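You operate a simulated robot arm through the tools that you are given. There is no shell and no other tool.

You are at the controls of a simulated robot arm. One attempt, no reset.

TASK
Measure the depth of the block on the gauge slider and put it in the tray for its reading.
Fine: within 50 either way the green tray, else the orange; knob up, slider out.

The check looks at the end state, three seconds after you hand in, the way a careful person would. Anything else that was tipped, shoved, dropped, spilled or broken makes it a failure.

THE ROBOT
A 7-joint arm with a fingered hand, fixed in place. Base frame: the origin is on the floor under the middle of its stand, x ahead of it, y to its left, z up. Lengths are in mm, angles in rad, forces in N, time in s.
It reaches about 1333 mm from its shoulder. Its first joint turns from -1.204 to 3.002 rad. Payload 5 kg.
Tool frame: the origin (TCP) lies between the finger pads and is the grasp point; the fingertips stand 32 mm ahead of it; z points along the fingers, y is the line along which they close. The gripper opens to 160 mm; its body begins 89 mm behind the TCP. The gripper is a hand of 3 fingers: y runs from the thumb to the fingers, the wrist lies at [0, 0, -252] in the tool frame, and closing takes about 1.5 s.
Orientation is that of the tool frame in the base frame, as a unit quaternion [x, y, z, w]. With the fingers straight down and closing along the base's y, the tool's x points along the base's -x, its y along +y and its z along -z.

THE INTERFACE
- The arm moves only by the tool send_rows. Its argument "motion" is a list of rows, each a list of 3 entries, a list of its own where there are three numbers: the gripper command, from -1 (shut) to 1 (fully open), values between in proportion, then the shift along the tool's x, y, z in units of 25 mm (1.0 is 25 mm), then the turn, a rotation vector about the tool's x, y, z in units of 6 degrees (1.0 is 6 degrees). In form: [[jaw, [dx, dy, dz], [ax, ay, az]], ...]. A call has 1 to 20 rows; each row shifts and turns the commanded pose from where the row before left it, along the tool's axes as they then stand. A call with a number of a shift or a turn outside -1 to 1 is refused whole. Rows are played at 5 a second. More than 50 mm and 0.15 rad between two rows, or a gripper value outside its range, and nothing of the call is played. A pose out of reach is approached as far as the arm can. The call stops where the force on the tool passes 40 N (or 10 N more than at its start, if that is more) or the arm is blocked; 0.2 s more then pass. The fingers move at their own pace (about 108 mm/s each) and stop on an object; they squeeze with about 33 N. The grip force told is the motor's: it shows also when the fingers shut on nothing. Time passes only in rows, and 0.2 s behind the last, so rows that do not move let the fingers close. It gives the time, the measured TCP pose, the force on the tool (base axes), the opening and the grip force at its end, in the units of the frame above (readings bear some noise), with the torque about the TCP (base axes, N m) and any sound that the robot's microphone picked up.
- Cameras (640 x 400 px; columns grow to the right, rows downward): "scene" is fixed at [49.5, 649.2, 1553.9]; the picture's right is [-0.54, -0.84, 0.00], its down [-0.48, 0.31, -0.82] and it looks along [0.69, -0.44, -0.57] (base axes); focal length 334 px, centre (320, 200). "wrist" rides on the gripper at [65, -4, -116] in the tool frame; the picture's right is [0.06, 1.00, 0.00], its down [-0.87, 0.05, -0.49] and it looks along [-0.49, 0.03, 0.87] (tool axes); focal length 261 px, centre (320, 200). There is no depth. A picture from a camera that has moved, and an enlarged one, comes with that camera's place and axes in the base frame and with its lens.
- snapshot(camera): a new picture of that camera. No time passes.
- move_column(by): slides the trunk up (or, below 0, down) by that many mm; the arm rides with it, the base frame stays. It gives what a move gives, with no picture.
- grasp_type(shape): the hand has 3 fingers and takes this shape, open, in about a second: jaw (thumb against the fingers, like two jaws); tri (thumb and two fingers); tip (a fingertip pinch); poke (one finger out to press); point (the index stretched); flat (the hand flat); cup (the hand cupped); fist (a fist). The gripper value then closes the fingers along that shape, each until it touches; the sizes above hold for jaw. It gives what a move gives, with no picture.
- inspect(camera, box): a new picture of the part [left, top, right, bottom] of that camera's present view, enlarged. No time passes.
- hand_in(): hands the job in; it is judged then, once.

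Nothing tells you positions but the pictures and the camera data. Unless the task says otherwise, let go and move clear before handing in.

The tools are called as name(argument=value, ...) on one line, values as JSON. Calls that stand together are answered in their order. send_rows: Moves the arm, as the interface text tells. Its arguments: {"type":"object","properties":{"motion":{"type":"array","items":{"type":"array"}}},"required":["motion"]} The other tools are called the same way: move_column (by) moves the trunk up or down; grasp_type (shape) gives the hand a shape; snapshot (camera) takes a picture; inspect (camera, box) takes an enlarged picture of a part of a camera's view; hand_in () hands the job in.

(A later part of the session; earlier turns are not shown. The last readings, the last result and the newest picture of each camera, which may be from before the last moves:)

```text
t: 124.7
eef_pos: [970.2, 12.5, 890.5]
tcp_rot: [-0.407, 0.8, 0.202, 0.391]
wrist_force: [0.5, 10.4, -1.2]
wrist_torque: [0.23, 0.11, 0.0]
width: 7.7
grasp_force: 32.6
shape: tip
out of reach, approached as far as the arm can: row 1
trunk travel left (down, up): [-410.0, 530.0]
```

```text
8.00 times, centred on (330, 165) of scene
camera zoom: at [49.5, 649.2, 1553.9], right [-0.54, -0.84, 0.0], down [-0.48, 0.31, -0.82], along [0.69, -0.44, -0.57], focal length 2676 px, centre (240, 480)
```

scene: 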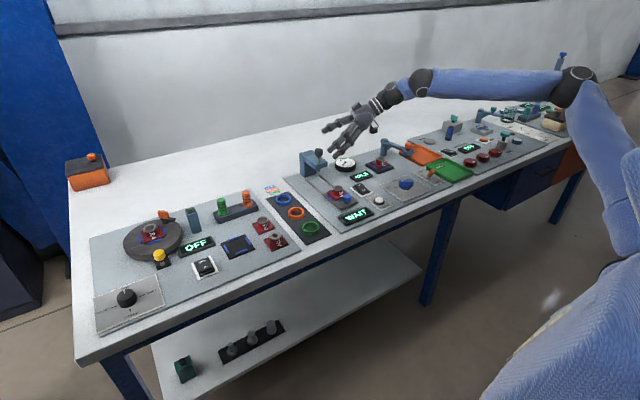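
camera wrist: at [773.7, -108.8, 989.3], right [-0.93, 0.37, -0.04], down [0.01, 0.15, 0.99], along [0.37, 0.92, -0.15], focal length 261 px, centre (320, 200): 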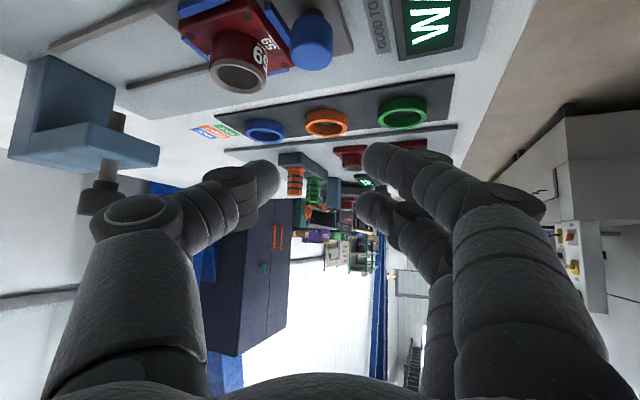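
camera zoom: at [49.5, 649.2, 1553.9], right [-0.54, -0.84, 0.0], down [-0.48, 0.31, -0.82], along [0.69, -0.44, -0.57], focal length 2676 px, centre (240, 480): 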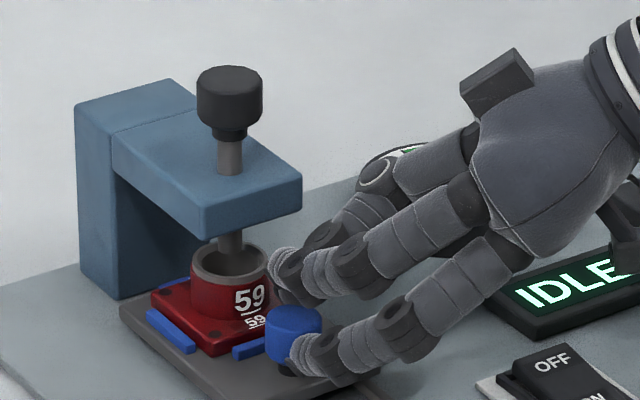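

The arm is near its limit in this orientation, but the ring now looks aligned with the pin. I'll release the knob, lift away, and check the display and alignment.

send_rows(motion=[[-0.5, [0, 0, 0], [0, 0, 0]], [-0.45, [0, 0, 0], [0, 0, 0]], [-0.45, [0, 0, 0], [0, 0, 0]], [-0.45, [-0.3, 0.05, -0.25], [0, 0, 0]], [-0.45, [-0.4, 0.05, -0.4], [0, 0, 0]], [-0.45, [-0.7, 0, -0.6], [0, 0, 0]], [-0.45, [-0.7, 0, -0.6], [0, 0, 0]]])

inspect(camera="scene", box=[290, 140, 370, 190])

snapshot(camera="wrist")

snapshot(camera="scene")

```text
t: 126.2
eef_pos: [965.0, 10.4, 918.2]
tcp_rot: [-0.408, 0.806, 0.201, 0.379]
wrist_force: [-0.5, 3.5, -17.4]
wrist_torque: [0.15, 0.75, 0.14]
width: 42.1
grasp_force: 0.1
shape: tip
trunk travel left (down, up): [-410.0, 530.0]
stopped in row 7: the force on the tool passed its limit at 51 N (the readings are from after the stop); the commanded pose is now the measured one
```

```text
8.00 times, centred on (330, 165) of scene
camera zoom: at [49.5, 649.2, 1553.9], right [-0.54, -0.84, 0.0], down [-0.48, 0.31, -0.82], along [0.69, -0.44, -0.57], focal length 2676 px, centre (240, 480)
```

zoom: 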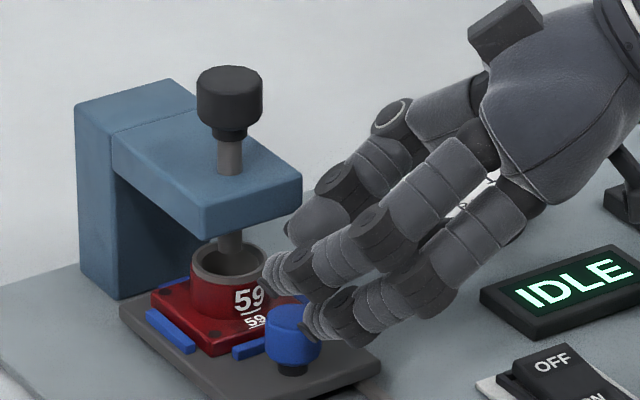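

```text
taken
camera wrist: at [890.6, -97.7, 940.2], right [-0.83, 0.55, -0.03], down [0.06, 0.16, 0.99], along [0.55, 0.82, -0.17], focal length 261 px, centre (320, 200)
```

wrist: 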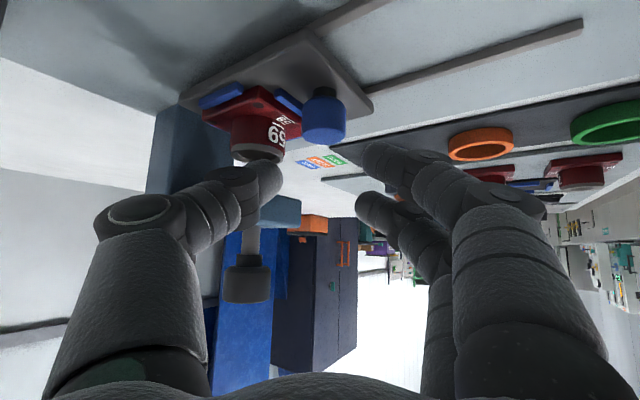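

```text
taken
```

scene: 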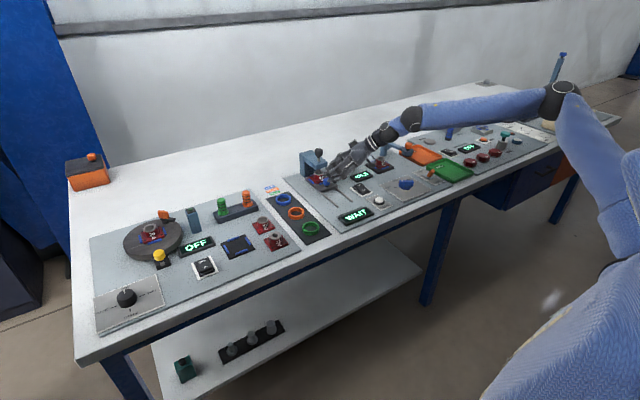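

The thumb touched the beam's lower edge when lifting. I'll back out sideways (−y) first, then go up.

send_rows(motion=[[-0.6, [0.3, -0.12, -0.35], [0, 0, 0]], [-0.6, [0.45, -0.2, -0.55], [0, 0, 0]], [-0.6, [0.45, -0.2, -0.55], [0, 0, 0]], [-0.6, [0.3, -0.15, -0.4], [0, 0, 0]]])

inspect(camera="scene", box=[290, 140, 386, 200])

```text
t: 127.2
eef_pos: [943.7, -48.3, 919.9]
tcp_rot: [-0.407, 0.804, 0.201, 0.384]
wrist_force: [-0.3, -0.5, 0.0]
wrist_torque: [-0.04, 0.02, -0.02]
width: 32.4
grasp_force: 0.0
shape: tip
trunk travel left (down, up): [-410.0, 530.0]
```

```text
6.67 times, centred on (338, 170) of scene
camera zoom: at [49.5, 649.2, 1553.9], right [-0.54, -0.84, 0.0], down [-0.48, 0.31, -0.82], along [0.69, -0.44, -0.57], focal length 2230 px, centre (200, 400)
```

zoom: 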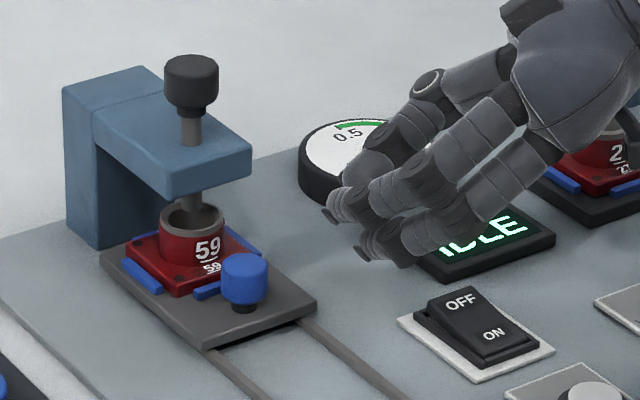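

Hand is free. Let me look closely at the alignment of the pin and the ring, and at the display.

inspect(camera="scene", box=[298, 150, 338, 175])

inspect(camera="scene", box=[325, 195, 389, 235])

snapshot(camera="wrist")

```text
16.00 times, centred on (318, 162) of scene
camera zoom: at [49.5, 649.2, 1553.9], right [-0.54, -0.84, 0.0], down [-0.48, 0.31, -0.82], along [0.69, -0.44, -0.57], focal length 5352 px, centre (352, 800)
```

zoom: 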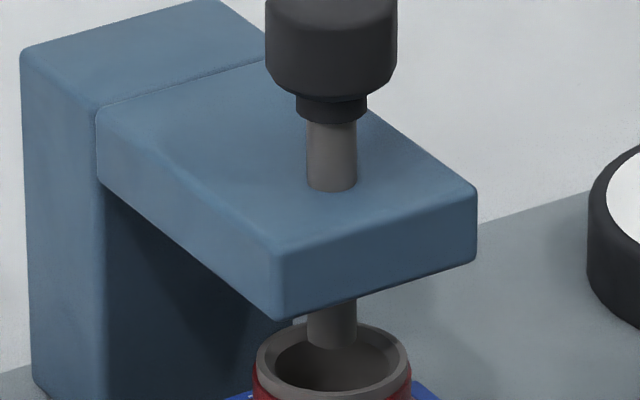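

```text
10.00 times, centred on (357, 215) of scene
camera zoom: at [49.5, 649.2, 1553.9], right [-0.54, -0.84, 0.0], down [-0.48, 0.31, -0.82], along [0.69, -0.44, -0.57], focal length 3345 px, centre (-50, 50)
```

zoom: 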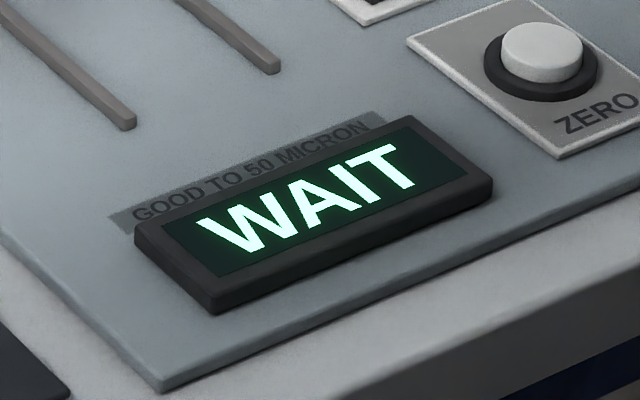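

```text
taken
camera wrist: at [869.8, -156.7, 942.9], right [-0.83, 0.55, -0.04], down [0.06, 0.15, 0.99], along [0.55, 0.82, -0.16], focal length 261 px, centre (320, 200)
```

wrist: 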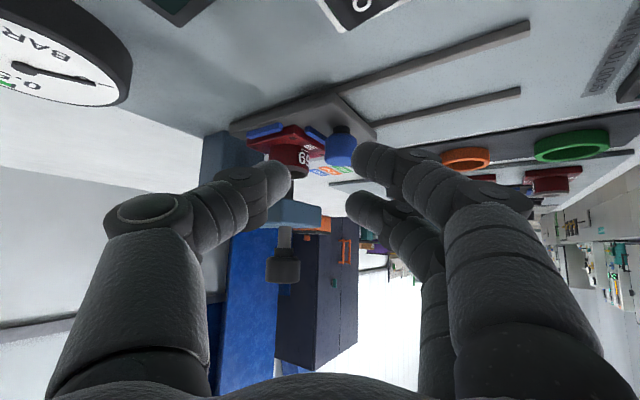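

The ring is aligned under the pin within about a millimetre; the display still says WAIT. Now I'll raise the hand, close the pinch, and turn back to azimuth ~68° to get above the plunger knob.

send_rows(motion=[[-1, [-0.78, 0.01, -0.624], [0, 0, 0]], [-1, [-0.78, 0.01, -0.624], [0, 0, 0]], [-1, [-0.78, 0.01, -0.624], [0, 0, 0]], [-1, [-0.78, 0.01, -0.624], [0, 0, 0]], [-1, [-0.78, 0.01, -0.624], [0, 0, 0]], [-1, [0, 0, 0], [-0.607, 0.008, -0.485]], [-1, [0, 0, 0], [-0.607, 0.008, -0.485]], [-1, [0, 0, 0], [-0.607, 0.008, -0.485]]])

```text
t: 129.0
eef_pos: [945.1, -46.8, 1045.2]
tcp_rot: [-0.503, 0.748, 0.248, 0.355]
wrist_force: [0.1, 0.4, -0.7]
wrist_torque: [0.03, -0.03, 0.02]
width: 0.1
grasp_force: 32.8
shape: tip
trunk travel left (down, up): [-410.0, 530.0]
```

Move over the plunger knob, staying above it.

send_rows(motion=[[-1, [-0.475, -0.48, 0.743], [0, 0, 0]], [-1, [-0.475, -0.48, 0.743], [0, 0, 0]], [-1, [-0.475, -0.48, 0.743], [0, 0, 0]], [-1, [-0.475, -0.48, 0.743], [0, 0, 0]]])

inspect(camera="scene", box=[280, 120, 376, 180])

snapshot(camera="wrist")

```text
t: 130.0
eef_pos: [982.8, -14.3, 1039.7]
tcp_rot: [-0.502, 0.749, 0.247, 0.355]
wrist_force: [0.7, 0.7, 0.0]
wrist_torque: [0.0, -0.02, -0.03]
width: 0.1
grasp_force: 32.8
shape: tip
out of reach, approached as far as the arm can: row 3, 4
trunk travel left (down, up): [-410.0, 530.0]
```

```text
6.67 times, centred on (328, 150) of scene
camera zoom: at [49.5, 649.2, 1553.9], right [-0.54, -0.84, 0.0], down [-0.48, 0.31, -0.82], along [0.69, -0.44, -0.57], focal length 2230 px, centre (267, 533)
```

zoom: 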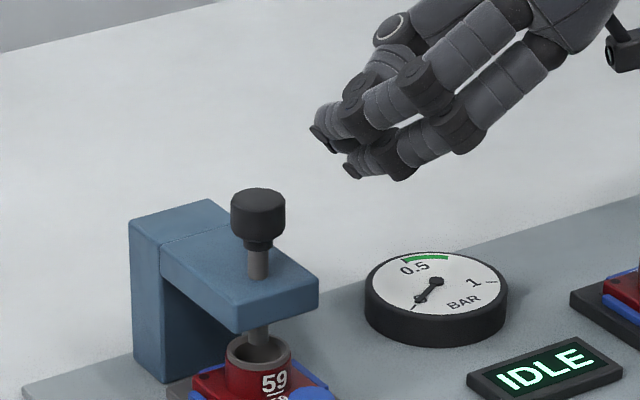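

```text
taken
camera wrist: at [936.9, -138.3, 1061.8], right [-0.94, 0.34, -0.04], down [0.02, 0.16, 0.99], along [0.34, 0.93, -0.16], focal length 261 px, centre (320, 200)
```

wrist: 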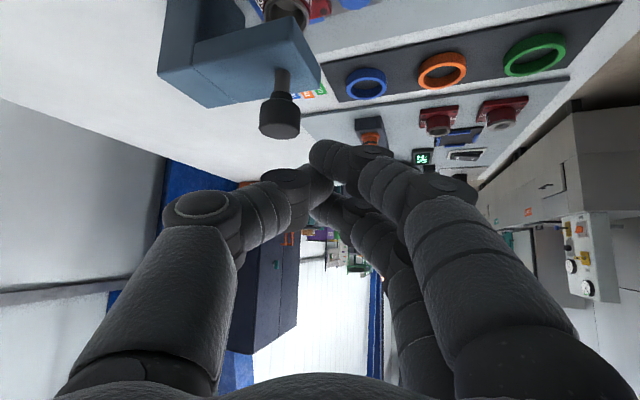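

I'm at the reach limit here; pointing the hand more horizontally and in line with the reach direction should gain the missing 50 mm. Reorient to azimuth ~55°, tilt ~70°.

send_rows(motion=[[-1, [0, 0, 0], [0, -1, 0]], [-1, [0, 0, 0], [0, -1, 0]], [-1, [0, 0, 0], [0, -1, 0]], [-1, [0, 0, 0], [0.66, -0.011, 0.36]], [-1, [0, 0, 0], [0.66, -0.011, 0.36]], [-1, [0, 0, 0], [0.66, -0.011, 0.36]]])

```text
t: 131.4
eef_pos: [981.2, -14.5, 1041.9]
tcp_rot: [-0.366, 0.738, 0.276, 0.496]
wrist_force: [-0.5, -0.3, -0.5]
wrist_torque: [-0.02, 0.01, 0.0]
width: 0.2
grasp_force: 32.9
shape: tip
trunk travel left (down, up): [-410.0, 530.0]
```

send_rows(motion=[[-1, [-0.143, -0.173, 0.613], [0, 0, 0]], [-1, [-0.143, -0.173, 0.613], [0, 0, 0]], [-1, [-0.143, -0.173, 0.613], [0, 0, 0]]])

inspect(camera="scene", box=[280, 120, 376, 180])

snapshot(camera="wrist")

```text
t: 132.2
eef_pos: [1021.5, 14.8, 1033.2]
tcp_rot: [-0.366, 0.738, 0.276, 0.495]
wrist_force: [-0.2, 0.2, 0.1]
wrist_torque: [0.03, -0.01, 0.04]
width: 0.3
grasp_force: 32.7
shape: tip
trunk travel left (down, up): [-410.0, 530.0]
```

```text
6.67 times, centred on (328, 150) of scene
camera zoom: at [49.5, 649.2, 1553.9], right [-0.54, -0.84, 0.0], down [-0.48, 0.31, -0.82], along [0.69, -0.44, -0.57], focal length 2230 px, centre (267, 533)
```

zoom: 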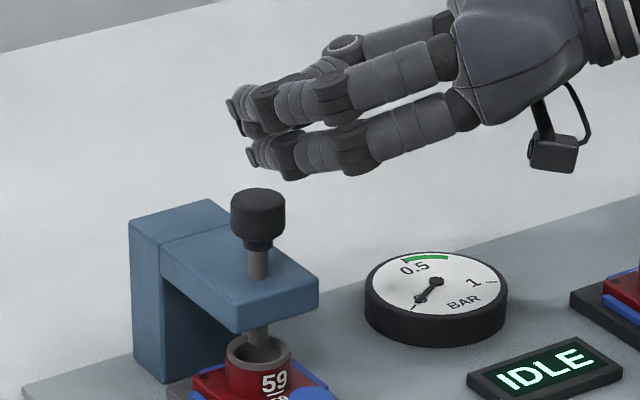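

```text
taken
camera wrist: at [946.4, -94.1, 1013.7], right [-0.83, 0.56, -0.01], down [-0.09, -0.12, 0.99], along [0.55, 0.82, 0.15], focal length 261 px, centre (320, 200)
```

wrist: 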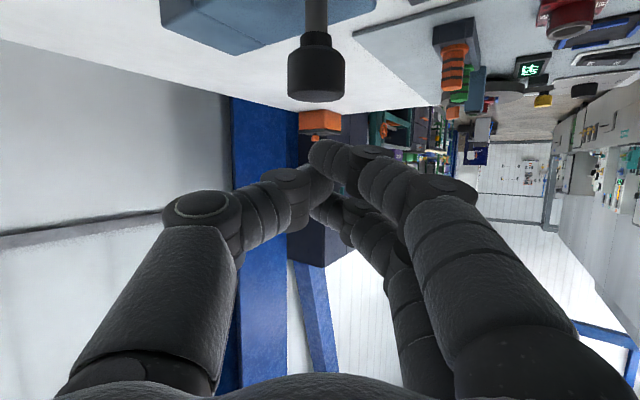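

Reached above the plunger knob. I'll open the pinch to ~46 mm and lower partway around the knob, checking alignment.

send_rows(motion=[[-0.42, [0, 0, 0], [0, 0, 0]], [-0.42, [0, 0, 0], [0, 0, 0]], [-0.42, [0, 0, 0], [0, 0, 0]], [-0.42, [0.325, -0.055, 0.155], [0, 0, 0]], [-0.42, [0.325, -0.055, 0.155], [0, 0, 0]]])

inspect(camera="scene", box=[280, 120, 376, 180])

inspect(camera="wrist", box=[160, 40, 480, 240])

```text
t: 133.4
eef_pos: [1023.5, 14.8, 1015.8]
tcp_rot: [-0.367, 0.737, 0.277, 0.495]
wrist_force: [0.1, -0.3, 0.0]
wrist_torque: [-0.02, 0.03, 0.0]
width: 45.9
grasp_force: 0.0
shape: tip
trunk travel left (down, up): [-410.0, 530.0]
```

```text
6.67 times, centred on (328, 150) of scene
camera zoom: at [49.5, 649.2, 1553.9], right [-0.54, -0.84, 0.0], down [-0.48, 0.31, -0.82], along [0.69, -0.44, -0.57], focal length 2230 px, centre (267, 533)
```

zoom: 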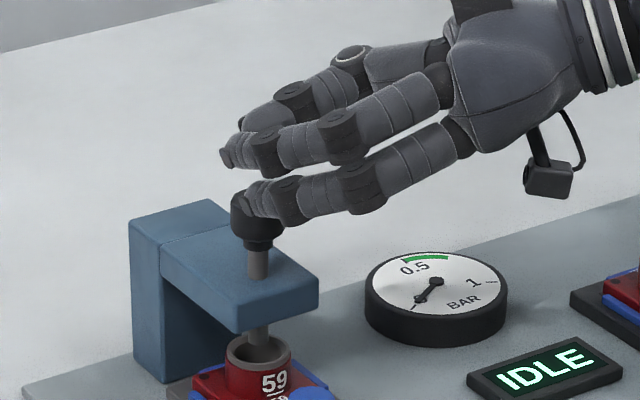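

```text
2.00 times, centred on (320, 140) of wrist
camera zoom: at [949.2, -94.2, 996.5], right [-0.83, 0.56, -0.01], down [-0.09, -0.12, 0.99], along [0.55, 0.82, 0.15], focal length 521 px, centre (320, 320)
```

zoom: 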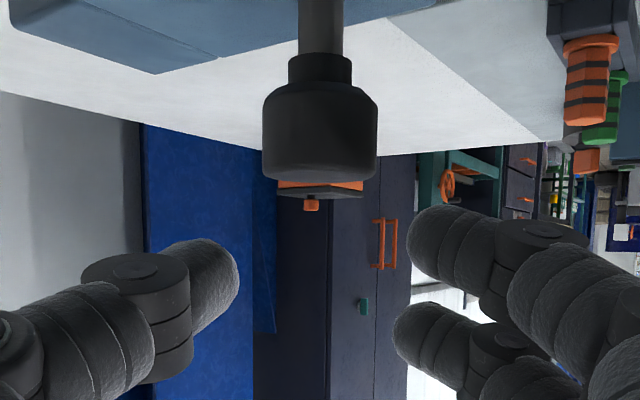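

The knob is centred between thumb and fingers. Lower another 28 mm and close on it.

send_rows(motion=[[-0.42, [0.523, -0.025, 0.2], [0, 0, 0]], [-0.42, [0.523, -0.025, 0.2], [0, 0, 0]]])

inspect(camera="wrist", box=[160, 40, 480, 240])

inspect(camera="scene", box=[280, 120, 376, 180])

```text
t: 134.0
eef_pos: [1022.9, 15.0, 988.4]
tcp_rot: [-0.367, 0.738, 0.277, 0.494]
wrist_force: [0.1, -0.4, -1.0]
wrist_torque: [0.0, -0.01, 0.02]
width: 46.0
grasp_force: 0.1
shape: tip
trunk travel left (down, up): [-410.0, 530.0]
```

```text
2.00 times, centred on (320, 140) of wrist
camera zoom: at [948.2, -93.7, 969.0], right [-0.83, 0.56, -0.01], down [-0.09, -0.12, 0.99], along [0.55, 0.82, 0.15], focal length 521 px, centre (320, 320)
```

zoom: 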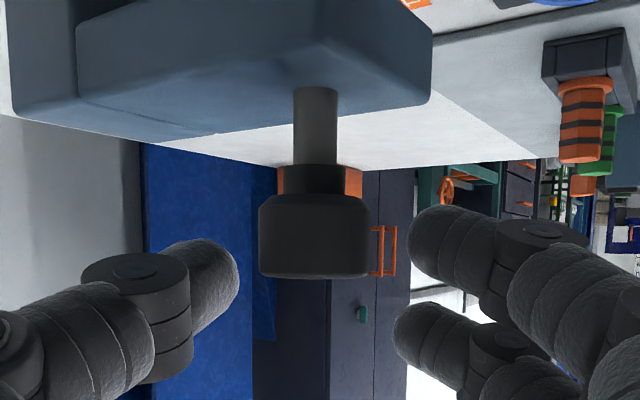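

```text
6.67 times, centred on (328, 150) of scene
camera zoom: at [49.5, 649.2, 1553.9], right [-0.54, -0.84, 0.0], down [-0.48, 0.31, -0.82], along [0.69, -0.44, -0.57], focal length 2230 px, centre (267, 533)
```

zoom: 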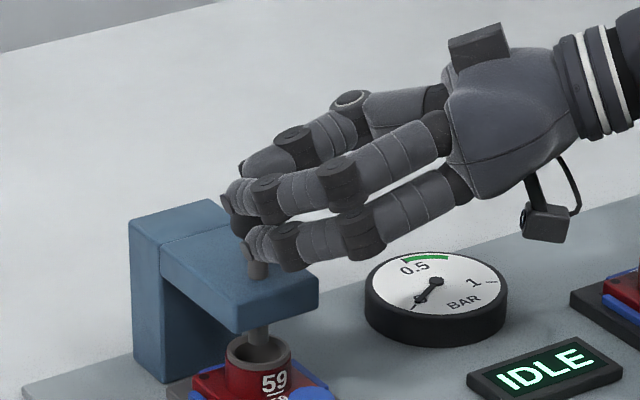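

Good. Lower 4 mm more for better overlap, then close on the knob.

send_rows(motion=[[-0.42, [0.15, -0.007, 0.057], [0, 0, 0]], [-0.7, [0, 0, 0], [0, 0, 0]], [-1, [0, 0, 0], [0, 0, 0]], [-1, [0, 0, 0], [0, 0, 0]], [-1, [0, 0, 0], [0, 0, 0]], [-1, [0, 0, 0], [0, 0, 0]]])

inspect(camera="wrist", box=[160, 40, 480, 240])

inspect(camera="scene", box=[280, 120, 376, 180])

```text
t: 135.4
eef_pos: [1024.6, 15.0, 983.3]
tcp_rot: [-0.366, 0.738, 0.276, 0.496]
wrist_force: [10.7, -4.7, 0.7]
wrist_torque: [0.07, 0.1, -0.24]
width: 14.0
grasp_force: 32.7
shape: tip
trunk travel left (down, up): [-410.0, 530.0]
```

```text
2.00 times, centred on (320, 140) of wrist
camera zoom: at [949.5, -94.9, 963.9], right [-0.83, 0.56, -0.01], down [-0.09, -0.12, 0.99], along [0.55, 0.82, 0.15], focal length 521 px, centre (320, 320)
```

zoom: 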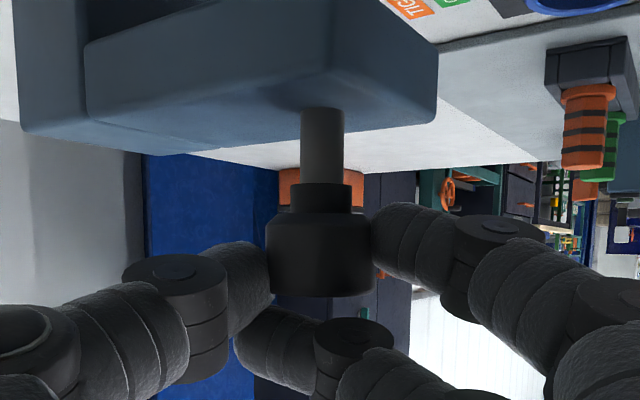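

```text
6.67 times, centred on (328, 150) of scene
camera zoom: at [49.5, 649.2, 1553.9], right [-0.54, -0.84, 0.0], down [-0.48, 0.31, -0.82], along [0.69, -0.44, -0.57], focal length 2230 px, centre (267, 533)
```

zoom: 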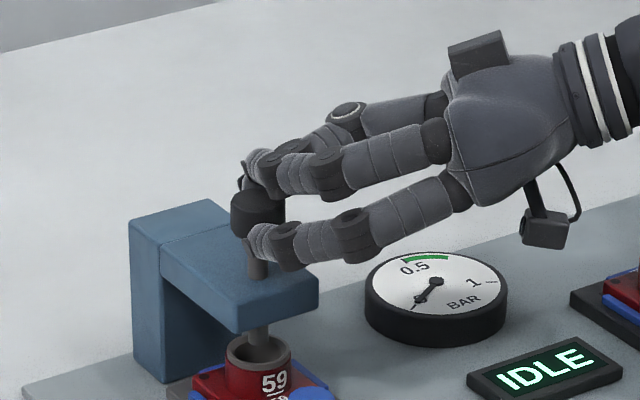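

The knob is held firmly, with the upper finger over its top. Now press down gently in small steps.

send_rows(motion=[[-1, [0.112, -0.005, 0.043], [0, 0, 0]], [-1, [0.112, -0.005, 0.043], [0, 0, 0]], [-1, [0.112, -0.005, 0.043], [0, 0, 0]]])

inspect(camera="scene", box=[280, 120, 376, 180])

inspect(camera="scene", box=[325, 195, 389, 235])

```text
t: 136.2
eef_pos: [1024.9, 14.6, 974.0]
tcp_rot: [-0.366, 0.738, 0.277, 0.495]
wrist_force: [13.9, -7.8, 0.0]
wrist_torque: [0.05, 0.06, -0.32]
width: 14.1
grasp_force: 32.7
shape: tip
trunk travel left (down, up): [-410.0, 530.0]
```

```text
6.67 times, centred on (328, 150) of scene
camera zoom: at [49.5, 649.2, 1553.9], right [-0.54, -0.84, 0.0], down [-0.48, 0.31, -0.82], along [0.69, -0.44, -0.57], focal length 2230 px, centre (267, 533)
```

zoom: 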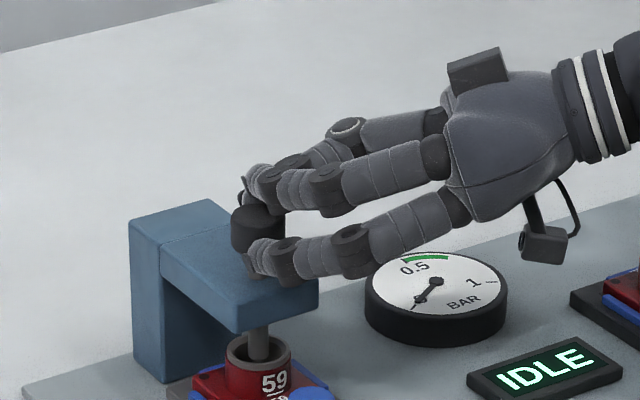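

```text
10.00 times, centred on (357, 215) of scene
camera zoom: at [49.5, 649.2, 1553.9], right [-0.54, -0.84, 0.0], down [-0.48, 0.31, -0.82], along [0.69, -0.44, -0.57], focal length 3345 px, centre (-50, 50)
```

zoom: 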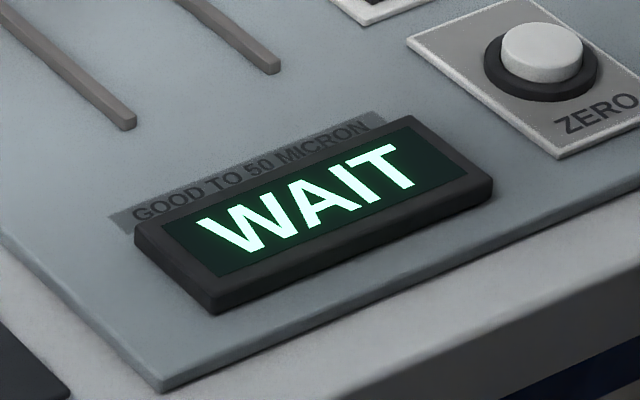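

The plunger is going down without resistance. Continue.

send_rows(motion=[[-1, [0.112, -0.005, 0.043], [0, 0, 0]], [-1, [0.112, -0.005, 0.043], [0, 0, 0]]])

inspect(camera="scene", box=[280, 120, 376, 180])

inspect(camera="scene", box=[325, 195, 389, 235])

inspect(camera="wrist", box=[160, 40, 480, 240])

```text
t: 136.8
eef_pos: [1023.3, 14.2, 965.6]
tcp_rot: [-0.366, 0.738, 0.277, 0.496]
wrist_force: [13.7, -11.8, -2.6]
wrist_torque: [-0.06, 0.07, -0.41]
width: 14.3
grasp_force: 33.0
shape: tip
trunk travel left (down, up): [-410.0, 530.0]
```

```text
6.67 times, centred on (328, 150) of scene
camera zoom: at [49.5, 649.2, 1553.9], right [-0.54, -0.84, 0.0], down [-0.48, 0.31, -0.82], along [0.69, -0.44, -0.57], focal length 2230 px, centre (267, 533)
```

zoom: 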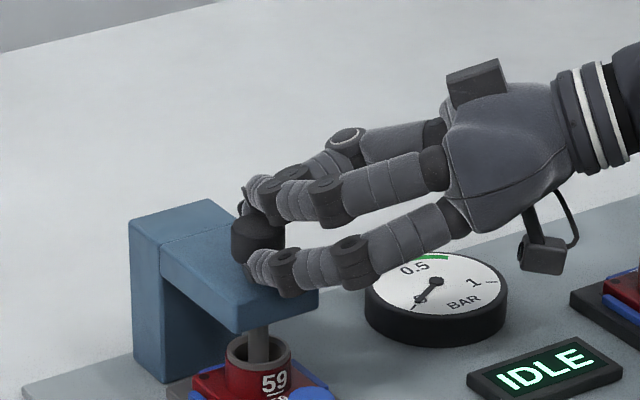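

```text
10.00 times, centred on (357, 215) of scene
camera zoom: at [49.5, 649.2, 1553.9], right [-0.54, -0.84, 0.0], down [-0.48, 0.31, -0.82], along [0.69, -0.44, -0.57], focal length 3345 px, centre (-50, 50)
```

zoom: 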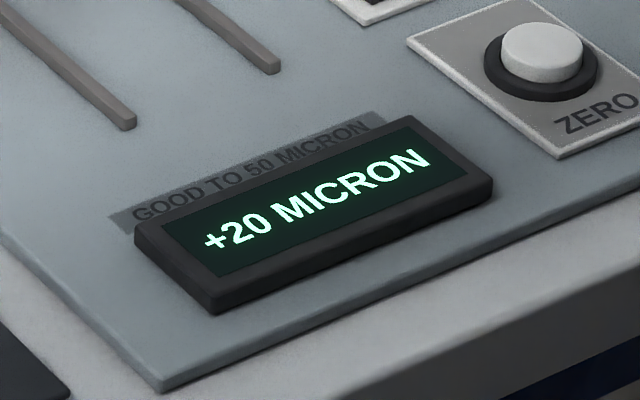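

```text
2.00 times, centred on (320, 140) of wrist
camera zoom: at [949.0, -94.4, 947.6], right [-0.83, 0.56, -0.01], down [-0.09, -0.12, 0.99], along [0.55, 0.82, 0.15], focal length 521 px, centre (320, 320)
```

zoom: 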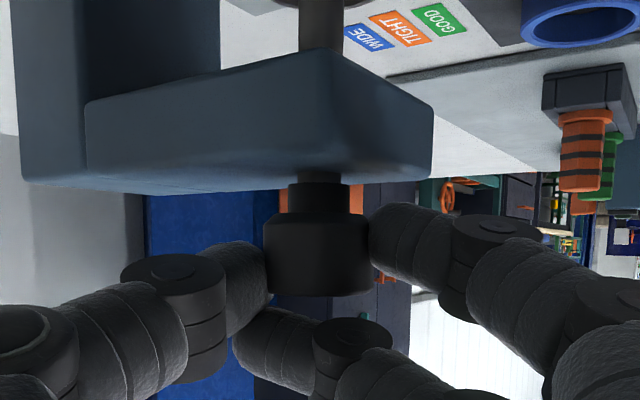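

The display reads "+20 MICRON". I'll press slightly more and hold to confirm that the reading is settled.

send_rows(motion=[[-1, [0.06, -0.003, 0.023], [0, 0, 0]], [-1, [0, 0, 0], [0, 0, 0]], [-1, [0, 0, 0], [0, 0, 0]], [-1, [0, 0, 0], [0, 0, 0]], [-1, [0, 0, 0], [0, 0, 0]]])

inspect(camera="scene", box=[325, 195, 389, 235])

inspect(camera="scene", box=[280, 120, 376, 180])

```text
t: 138.0
eef_pos: [1023.9, 14.3, 965.9]
tcp_rot: [-0.366, 0.738, 0.276, 0.495]
wrist_force: [12.2, -14.9, -2.6]
wrist_torque: [-0.04, 0.11, -0.45]
width: 14.6
grasp_force: 33.2
shape: tip
trunk travel left (down, up): [-410.0, 530.0]
```

```text
10.00 times, centred on (357, 215) of scene
camera zoom: at [49.5, 649.2, 1553.9], right [-0.54, -0.84, 0.0], down [-0.48, 0.31, -0.82], along [0.69, -0.44, -0.57], focal length 3345 px, centre (-50, 50)
```

zoom: 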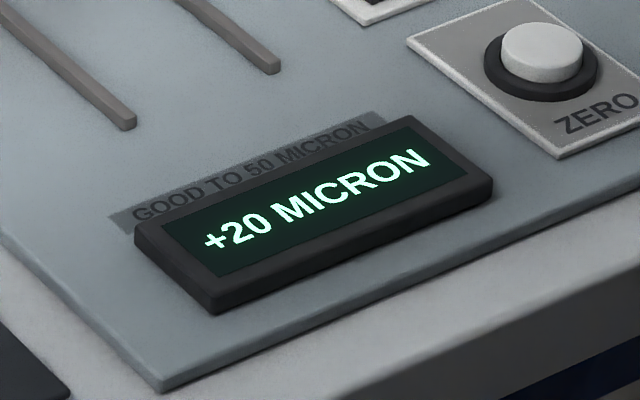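

```text
6.67 times, centred on (328, 150) of scene
camera zoom: at [49.5, 649.2, 1553.9], right [-0.54, -0.84, 0.0], down [-0.48, 0.31, -0.82], along [0.69, -0.44, -0.57], focal length 2230 px, centre (267, 533)
```

zoom: 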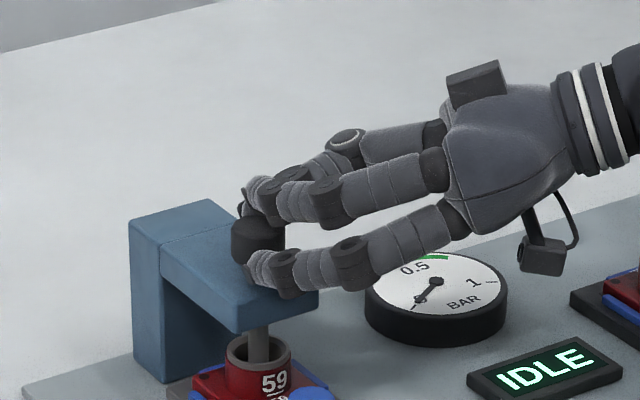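

The reading is steady at +20 µm, so the block belongs in the green tray. Now lift the plunger knob back up with the same grip.

send_rows(motion=[[-1, [-0.112, 0.005, -0.043], [0, 0, 0]], [-1, [-0.112, 0.005, -0.043], [0, 0, 0]], [-1, [-0.112, 0.005, -0.043], [0, 0, 0]], [-1, [-0.112, 0.005, -0.043], [0, 0, 0]], [-1, [-0.112, 0.005, -0.043], [0, 0, 0]], [-1, [-0.112, 0.005, -0.043], [0, 0, 0]], [-1, [-0.075, 0.003, -0.029], [0, 0, 0]]])

inspect(camera="scene", box=[280, 120, 376, 180])

inspect(camera="wrist", box=[160, 40, 480, 240])

inspect(camera="scene", box=[325, 195, 389, 235])

```text
t: 139.6
eef_pos: [1022.8, 15.1, 983.9]
tcp_rot: [-0.365, 0.739, 0.276, 0.494]
wrist_force: [6.8, -15.6, -8.4]
wrist_torque: [-0.17, 0.26, -0.41]
width: 14.4
grasp_force: 33.2
shape: tip
trunk travel left (down, up): [-410.0, 530.0]
```

```text
6.67 times, centred on (328, 150) of scene
camera zoom: at [49.5, 649.2, 1553.9], right [-0.54, -0.84, 0.0], down [-0.48, 0.31, -0.82], along [0.69, -0.44, -0.57], focal length 2230 px, centre (267, 533)
```

zoom: 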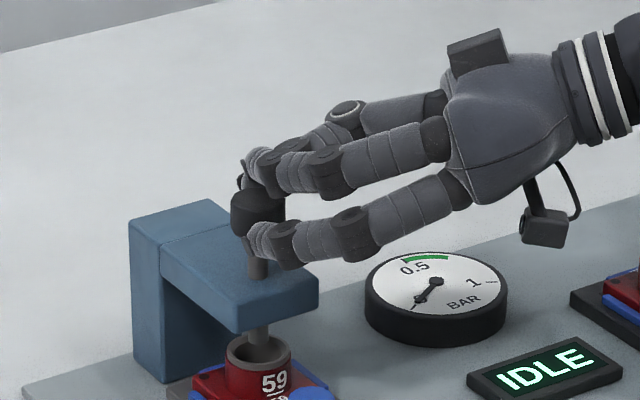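

```text
2.00 times, centred on (320, 140) of wrist
camera zoom: at [949.3, -94.3, 965.1], right [-0.83, 0.56, -0.01], down [-0.09, -0.12, 0.99], along [0.55, 0.82, 0.15], focal length 521 px, centre (320, 320)
```

zoom: 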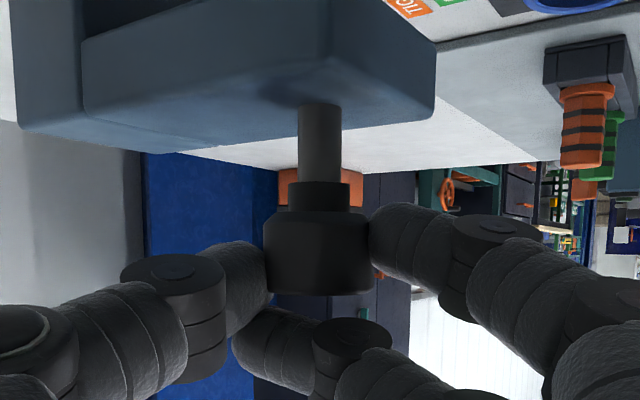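

```text
10.00 times, centred on (357, 215) of scene
camera zoom: at [49.5, 649.2, 1553.9], right [-0.54, -0.84, 0.0], down [-0.48, 0.31, -0.82], along [0.69, -0.44, -0.57], focal length 3345 px, centre (-50, 50)
```

zoom: 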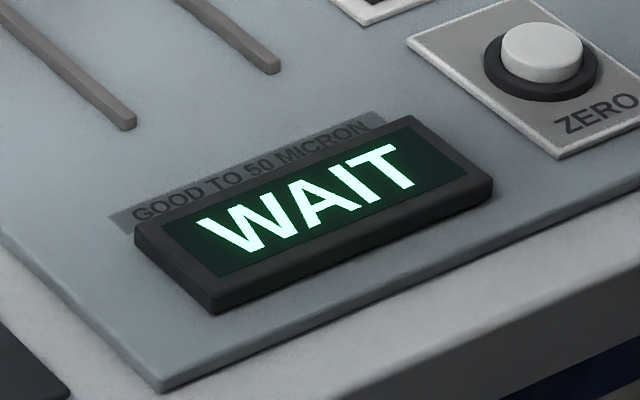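

The knob is back up and the display is WAIT again. Release and lift the hand clear, checking that the knob stays up.

send_rows(motion=[[-0.4, [0, 0, 0], [0, 0, 0]], [-0.3, [0, 0, 0], [0, 0, 0]], [-0.3, [0, 0, 0], [0, 0, 0]], [-0.3, [-0.6, 0.03, -0.23], [0, 0, 0]], [-0.3, [-0.8, 0.03, -0.31], [0, 0, 0]], [-0.3, [-0.8, 0.03, -0.31], [0, 0, 0]]])

inspect(camera="scene", box=[280, 120, 376, 180])

```text
t: 141.0
eef_pos: [1022.2, 16.7, 1046.0]
tcp_rot: [-0.366, 0.737, 0.277, 0.496]
wrist_force: [-0.2, 0.4, 0.2]
wrist_torque: [0.04, 0.01, -0.02]
width: 55.5
grasp_force: 0.2
shape: tip
trunk travel left (down, up): [-410.0, 530.0]
```

```text
6.67 times, centred on (328, 150) of scene
camera zoom: at [49.5, 649.2, 1553.9], right [-0.54, -0.84, 0.0], down [-0.48, 0.31, -0.82], along [0.69, -0.44, -0.57], focal length 2230 px, centre (267, 533)
```

zoom: 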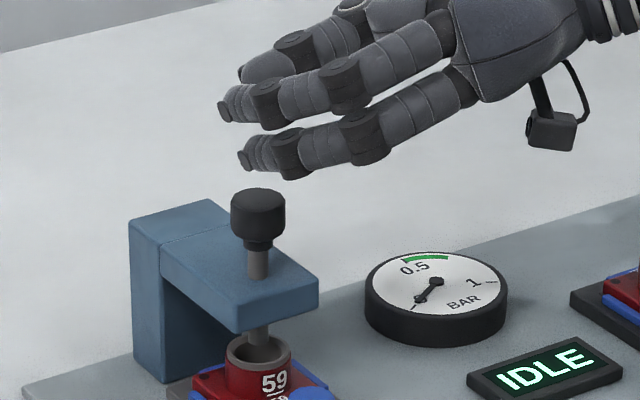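

The knob stays up. Next, pull the slider out: I'll tilt the hand slightly steeper, back away from the beam, and come down in front of the blue slider knob.

send_rows(motion=[[-0.57, [0, 0, 0], [0, 0.83, 0]], [-0.57, [0, 0, 0], [0, 0.83, 0]], [-0.57, [0.475, 0.568, -0.747], [0, 0, 0]], [-0.57, [0.475, 0.568, -0.747], [0, 0, 0]], [-0.57, [0.475, 0.568, -0.747], [0, 0, 0]], [-0.57, [0.891, -0.046, 0.536], [0, 0, 0]], [-0.57, [0.891, -0.046, 0.536], [0, 0, 0]], [-0.57, [0.891, -0.046, 0.536], [0, 0, 0]], [-0.57, [0.891, -0.046, 0.536], [0, 0, 0]]])

inspect(camera="scene", box=[290, 140, 386, 200])

inspect(camera="wrist", box=[160, 0, 480, 200])

```text
t: 143.0
eef_pos: [950.0, -12.9, 940.4]
tcp_rot: [-0.389, 0.778, 0.243, 0.429]
wrist_force: [0.1, 0.7, 0.4]
wrist_torque: [0.01, 0.0, 0.01]
width: 34.9
grasp_force: 0.0
shape: tip
trunk travel left (down, up): [-410.0, 530.0]
```

```text
6.67 times, centred on (338, 170) of scene
camera zoom: at [49.5, 649.2, 1553.9], right [-0.54, -0.84, 0.0], down [-0.48, 0.31, -0.82], along [0.69, -0.44, -0.57], focal length 2230 px, centre (200, 400)
```

zoom: 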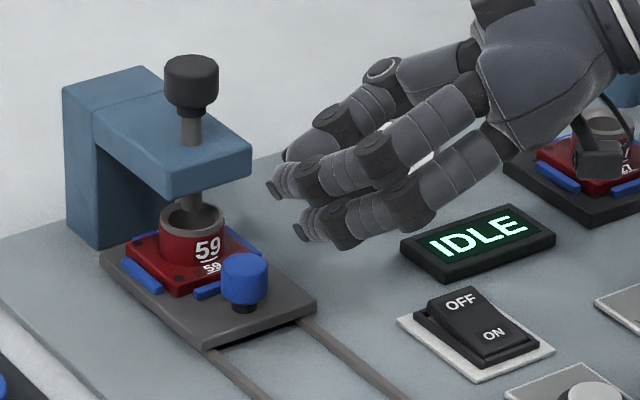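

```text
2.00 times, centred on (320, 100) of wrist
camera zoom: at [875.4, -123.9, 944.6], right [-0.83, 0.55, -0.01], down [0.01, 0.03, 1.0], along [0.55, 0.83, -0.02], focal length 521 px, centre (320, 400)
```

zoom: 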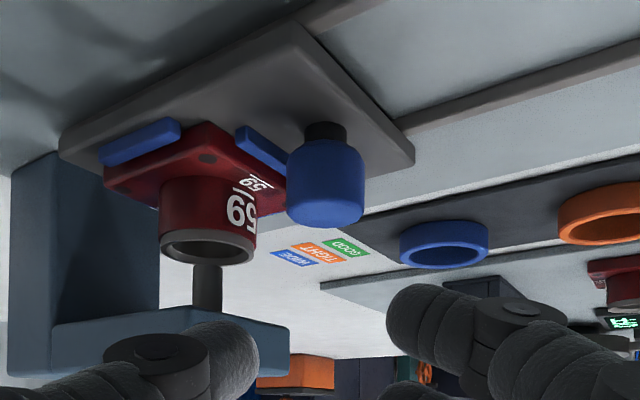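

Lateral alignment looks right. Lower to knob height, then check before sliding forward.

send_rows(motion=[[-0.57, [0.805, -0.042, 0.48], [0, 0, 0]], [-0.57, [0.805, -0.042, 0.48], [0, 0, 0]]])

inspect(camera="wrist", box=[160, 0, 480, 200])

inspect(camera="scene", box=[290, 140, 386, 200])

```text
t: 143.6
eef_pos: [949.5, -13.7, 894.0]
tcp_rot: [-0.389, 0.778, 0.244, 0.429]
wrist_force: [0.5, -1.1, -0.1]
wrist_torque: [-0.02, -0.01, -0.01]
width: 34.9
grasp_force: 0.0
shape: tip
trunk travel left (down, up): [-410.0, 530.0]
```

```text
2.00 times, centred on (320, 100) of wrist
camera zoom: at [874.9, -124.2, 898.2], right [-0.83, 0.55, -0.01], down [0.01, 0.03, 1.0], along [0.55, 0.83, -0.02], focal length 521 px, centre (320, 400)
```

zoom: 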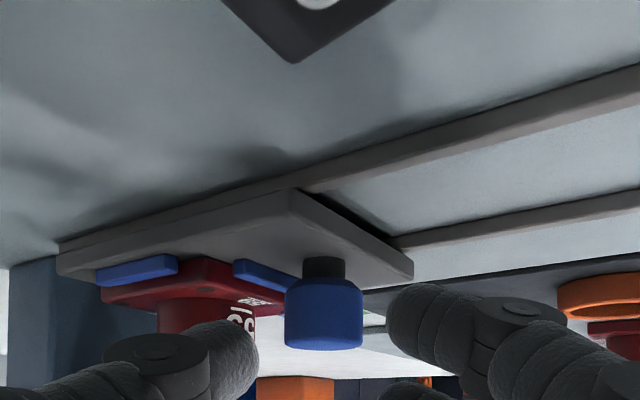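

```text
6.67 times, centred on (338, 170) of scene
camera zoom: at [49.5, 649.2, 1553.9], right [-0.54, -0.84, 0.0], down [-0.48, 0.31, -0.82], along [0.69, -0.44, -0.57], focal length 2230 px, centre (200, 400)
```

zoom: 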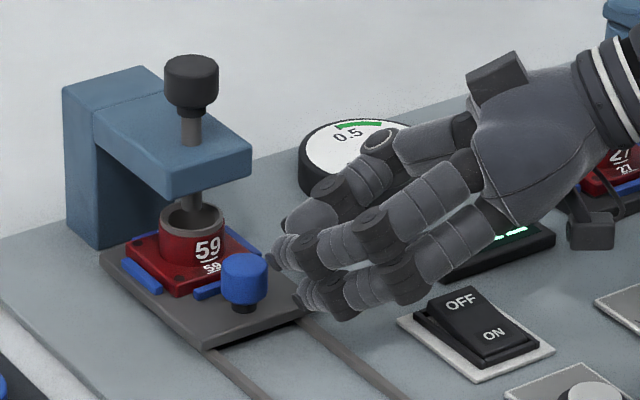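

I'll lower 8 mm more for overlap and slide forward around the knob.

send_rows(motion=[[-0.57, [0.274, -0.014, 0.164], [0, 0, 0]], [-0.57, [-0.23, 0.012, 0.38], [0, 0, 0]], [-0.57, [-0.23, 0.012, 0.38], [0, 0, 0]]])

inspect(camera="wrist", box=[160, 0, 480, 200])

inspect(camera="scene", box=[290, 140, 386, 200])

```text
t: 144.4
eef_pos: [961.0, 6.4, 887.1]
tcp_rot: [-0.389, 0.778, 0.243, 0.43]
wrist_force: [-0.1, -0.9, -0.1]
wrist_torque: [0.0, 0.01, 0.02]
width: 34.9
grasp_force: 0.1
shape: tip
trunk travel left (down, up): [-410.0, 530.0]
```

```text
2.00 times, centred on (320, 100) of wrist
camera zoom: at [887.0, -105.3, 891.4], right [-0.83, 0.55, -0.01], down [0.01, 0.02, 1.0], along [0.55, 0.83, -0.02], focal length 521 px, centre (320, 400)
```

zoom: 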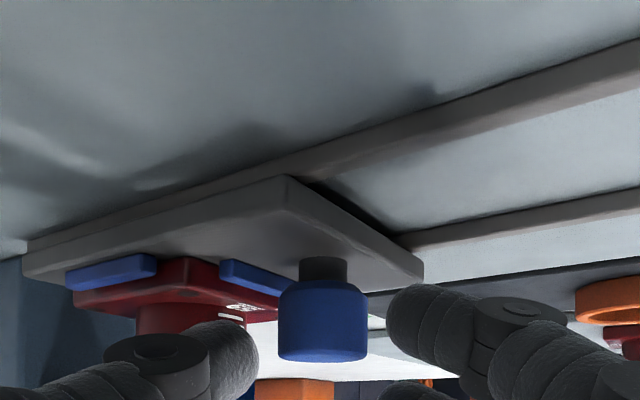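

```text
6.67 times, centred on (338, 170) of scene
camera zoom: at [49.5, 649.2, 1553.9], right [-0.54, -0.84, 0.0], down [-0.48, 0.31, -0.82], along [0.69, -0.44, -0.57], focal length 2230 px, centre (200, 400)
```

zoom: 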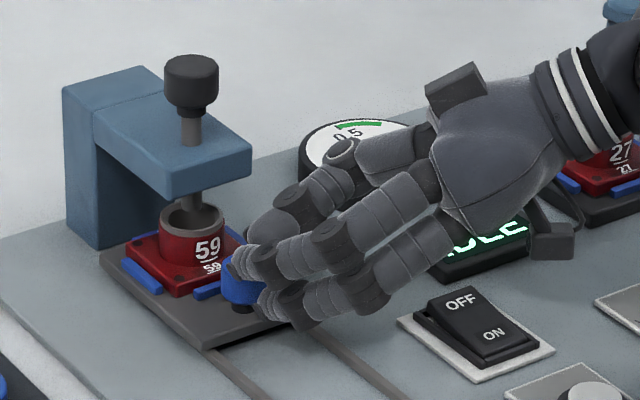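

Forward another 12 mm, then close.

send_rows(motion=[[-0.57, [-0.246, 0.013, 0.41], [0, 0, 0]], [-0.8, [0, 0, 0], [0, 0, 0]], [-1, [0, 0, 0], [0, 0, 0]], [-1, [0, 0, 0], [0, 0, 0]], [-1, [0, 0, 0], [0, 0, 0]]])

inspect(camera="wrist", box=[160, 0, 480, 200])

inspect(camera="scene", box=[290, 140, 386, 200])

```text
t: 145.6
eef_pos: [968.4, 13.8, 887.7]
tcp_rot: [-0.389, 0.778, 0.243, 0.43]
wrist_force: [1.1, -6.0, 0.0]
wrist_torque: [-0.04, 0.1, -0.1]
width: 9.7
grasp_force: 32.6
shape: tip
trunk travel left (down, up): [-410.0, 530.0]
```

```text
2.00 times, centred on (320, 100) of wrist
camera zoom: at [893.7, -96.3, 891.8], right [-0.83, 0.55, -0.01], down [0.01, 0.03, 1.0], along [0.55, 0.83, -0.02], focal length 521 px, centre (320, 400)
```

zoom: 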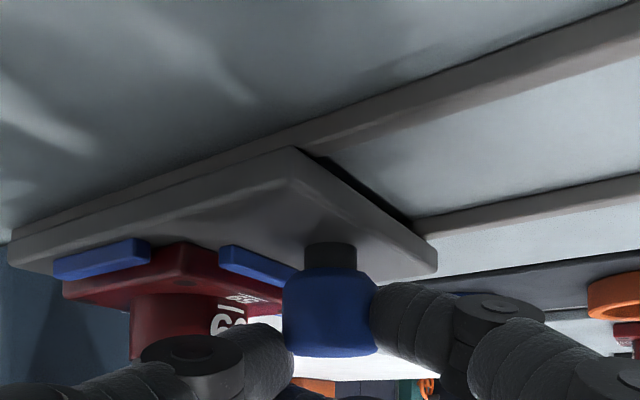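

```text
6.67 times, centred on (338, 170) of scene
camera zoom: at [49.5, 649.2, 1553.9], right [-0.54, -0.84, 0.0], down [-0.48, 0.31, -0.82], along [0.69, -0.44, -0.57], focal length 2230 px, centre (200, 400)
```

zoom: 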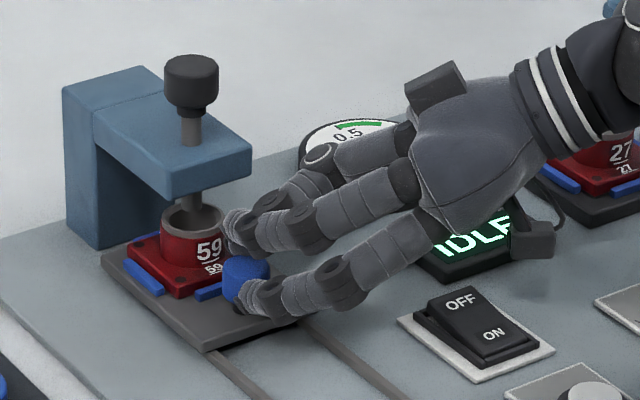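

Gripped. Now pull the slider out (−x) in small steps.

send_rows(motion=[[-1, [0.164, 0.407, -0.239], [0, 0, 0]], [-1, [0.164, 0.407, -0.239], [0, 0, 0]], [-1, [0.164, 0.407, -0.239], [0, 0, 0]]])

inspect(camera="scene", box=[290, 140, 402, 210])

```text
t: 146.4
eef_pos: [929.6, 14.1, 886.7]
tcp_rot: [-0.389, 0.778, 0.243, 0.429]
wrist_force: [-1.0, -9.0, 0.9]
wrist_torque: [-0.05, 0.18, -0.1]
width: 9.6
grasp_force: 32.8
shape: tip
trunk travel left (down, up): [-410.0, 530.0]
```

```text
5.71 times, centred on (346, 175) of scene
camera zoom: at [49.5, 649.2, 1553.9], right [-0.54, -0.84, 0.0], down [-0.48, 0.31, -0.82], along [0.69, -0.44, -0.57], focal length 1911 px, centre (171, 343)
```

zoom: 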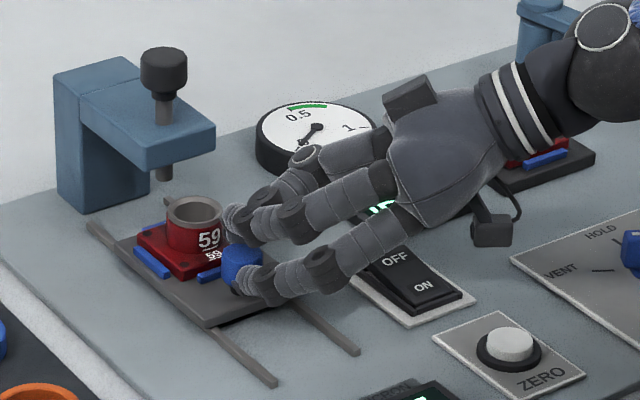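

send_rows(motion=[[-1, [0.164, 0.407, -0.239], [0, 0, 0]], [-1, [0.164, 0.407, -0.239], [0, 0, 0]], [-1, [0.164, 0.407, -0.239], [0, 0, 0]], [-1, [0.164, 0.407, -0.239], [0, 0, 0]], [-1, [0.164, 0.407, -0.239], [0, 0, 0]], [-1, [0.164, 0.407, -0.239], [0, 0, 0]], [-1, [0.164, 0.407, -0.239], [0, 0, 0]]])

inspect(camera="scene", box=[300, 150, 412, 220])

```text
t: 148.0
eef_pos: [844.0, 14.8, 886.9]
tcp_rot: [-0.389, 0.778, 0.243, 0.429]
wrist_force: [-1.1, -4.9, -0.2]
wrist_torque: [-0.04, 0.14, -0.02]
width: 9.4
grasp_force: 33.1
shape: tip
trunk travel left (down, up): [-410.0, 530.0]
```

```text
5.71 times, centred on (356, 185) of scene
camera zoom: at [49.5, 649.2, 1553.9], right [-0.54, -0.84, 0.0], down [-0.48, 0.31, -0.82], along [0.69, -0.44, -0.57], focal length 1911 px, centre (114, 286)
```

zoom: 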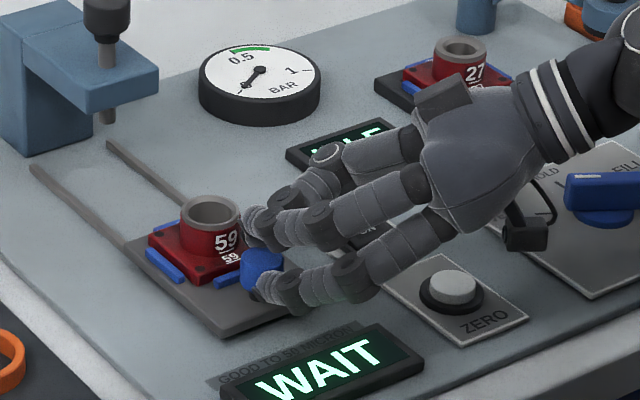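

About 10 mm remain to its original out position. Pull on to the stop gently.

send_rows(motion=[[-1, [0.066, 0.163, -0.096], [0, 0, 0]], [-1, [0.066, 0.163, -0.096], [0, 0, 0]], [-1, [0.04, 0.098, -0.057], [0, 0, 0]]])

inspect(camera="scene", box=[300, 150, 412, 220])

```text
t: 148.8
eef_pos: [832.7, 15.6, 887.9]
tcp_rot: [-0.388, 0.778, 0.243, 0.431]
wrist_force: [20.3, -2.5, 1.3]
wrist_torque: [0.07, -0.31, -0.34]
width: 9.1
grasp_force: 33.1
shape: tip
trunk travel left (down, up): [-410.0, 530.0]
```

```text
5.71 times, centred on (356, 185) of scene
camera zoom: at [49.5, 649.2, 1553.9], right [-0.54, -0.84, 0.0], down [-0.48, 0.31, -0.82], along [0.69, -0.44, -0.57], focal length 1911 px, centre (114, 286)
```

zoom: 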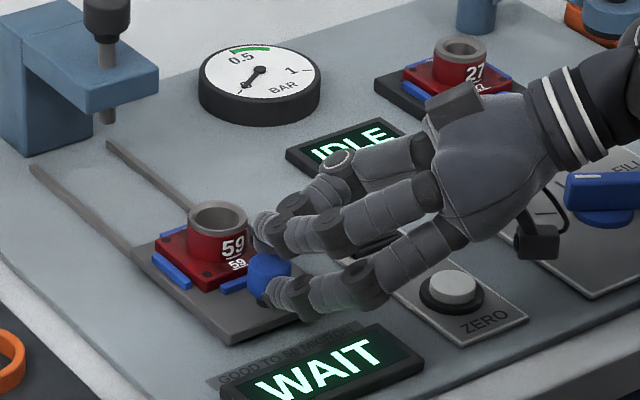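

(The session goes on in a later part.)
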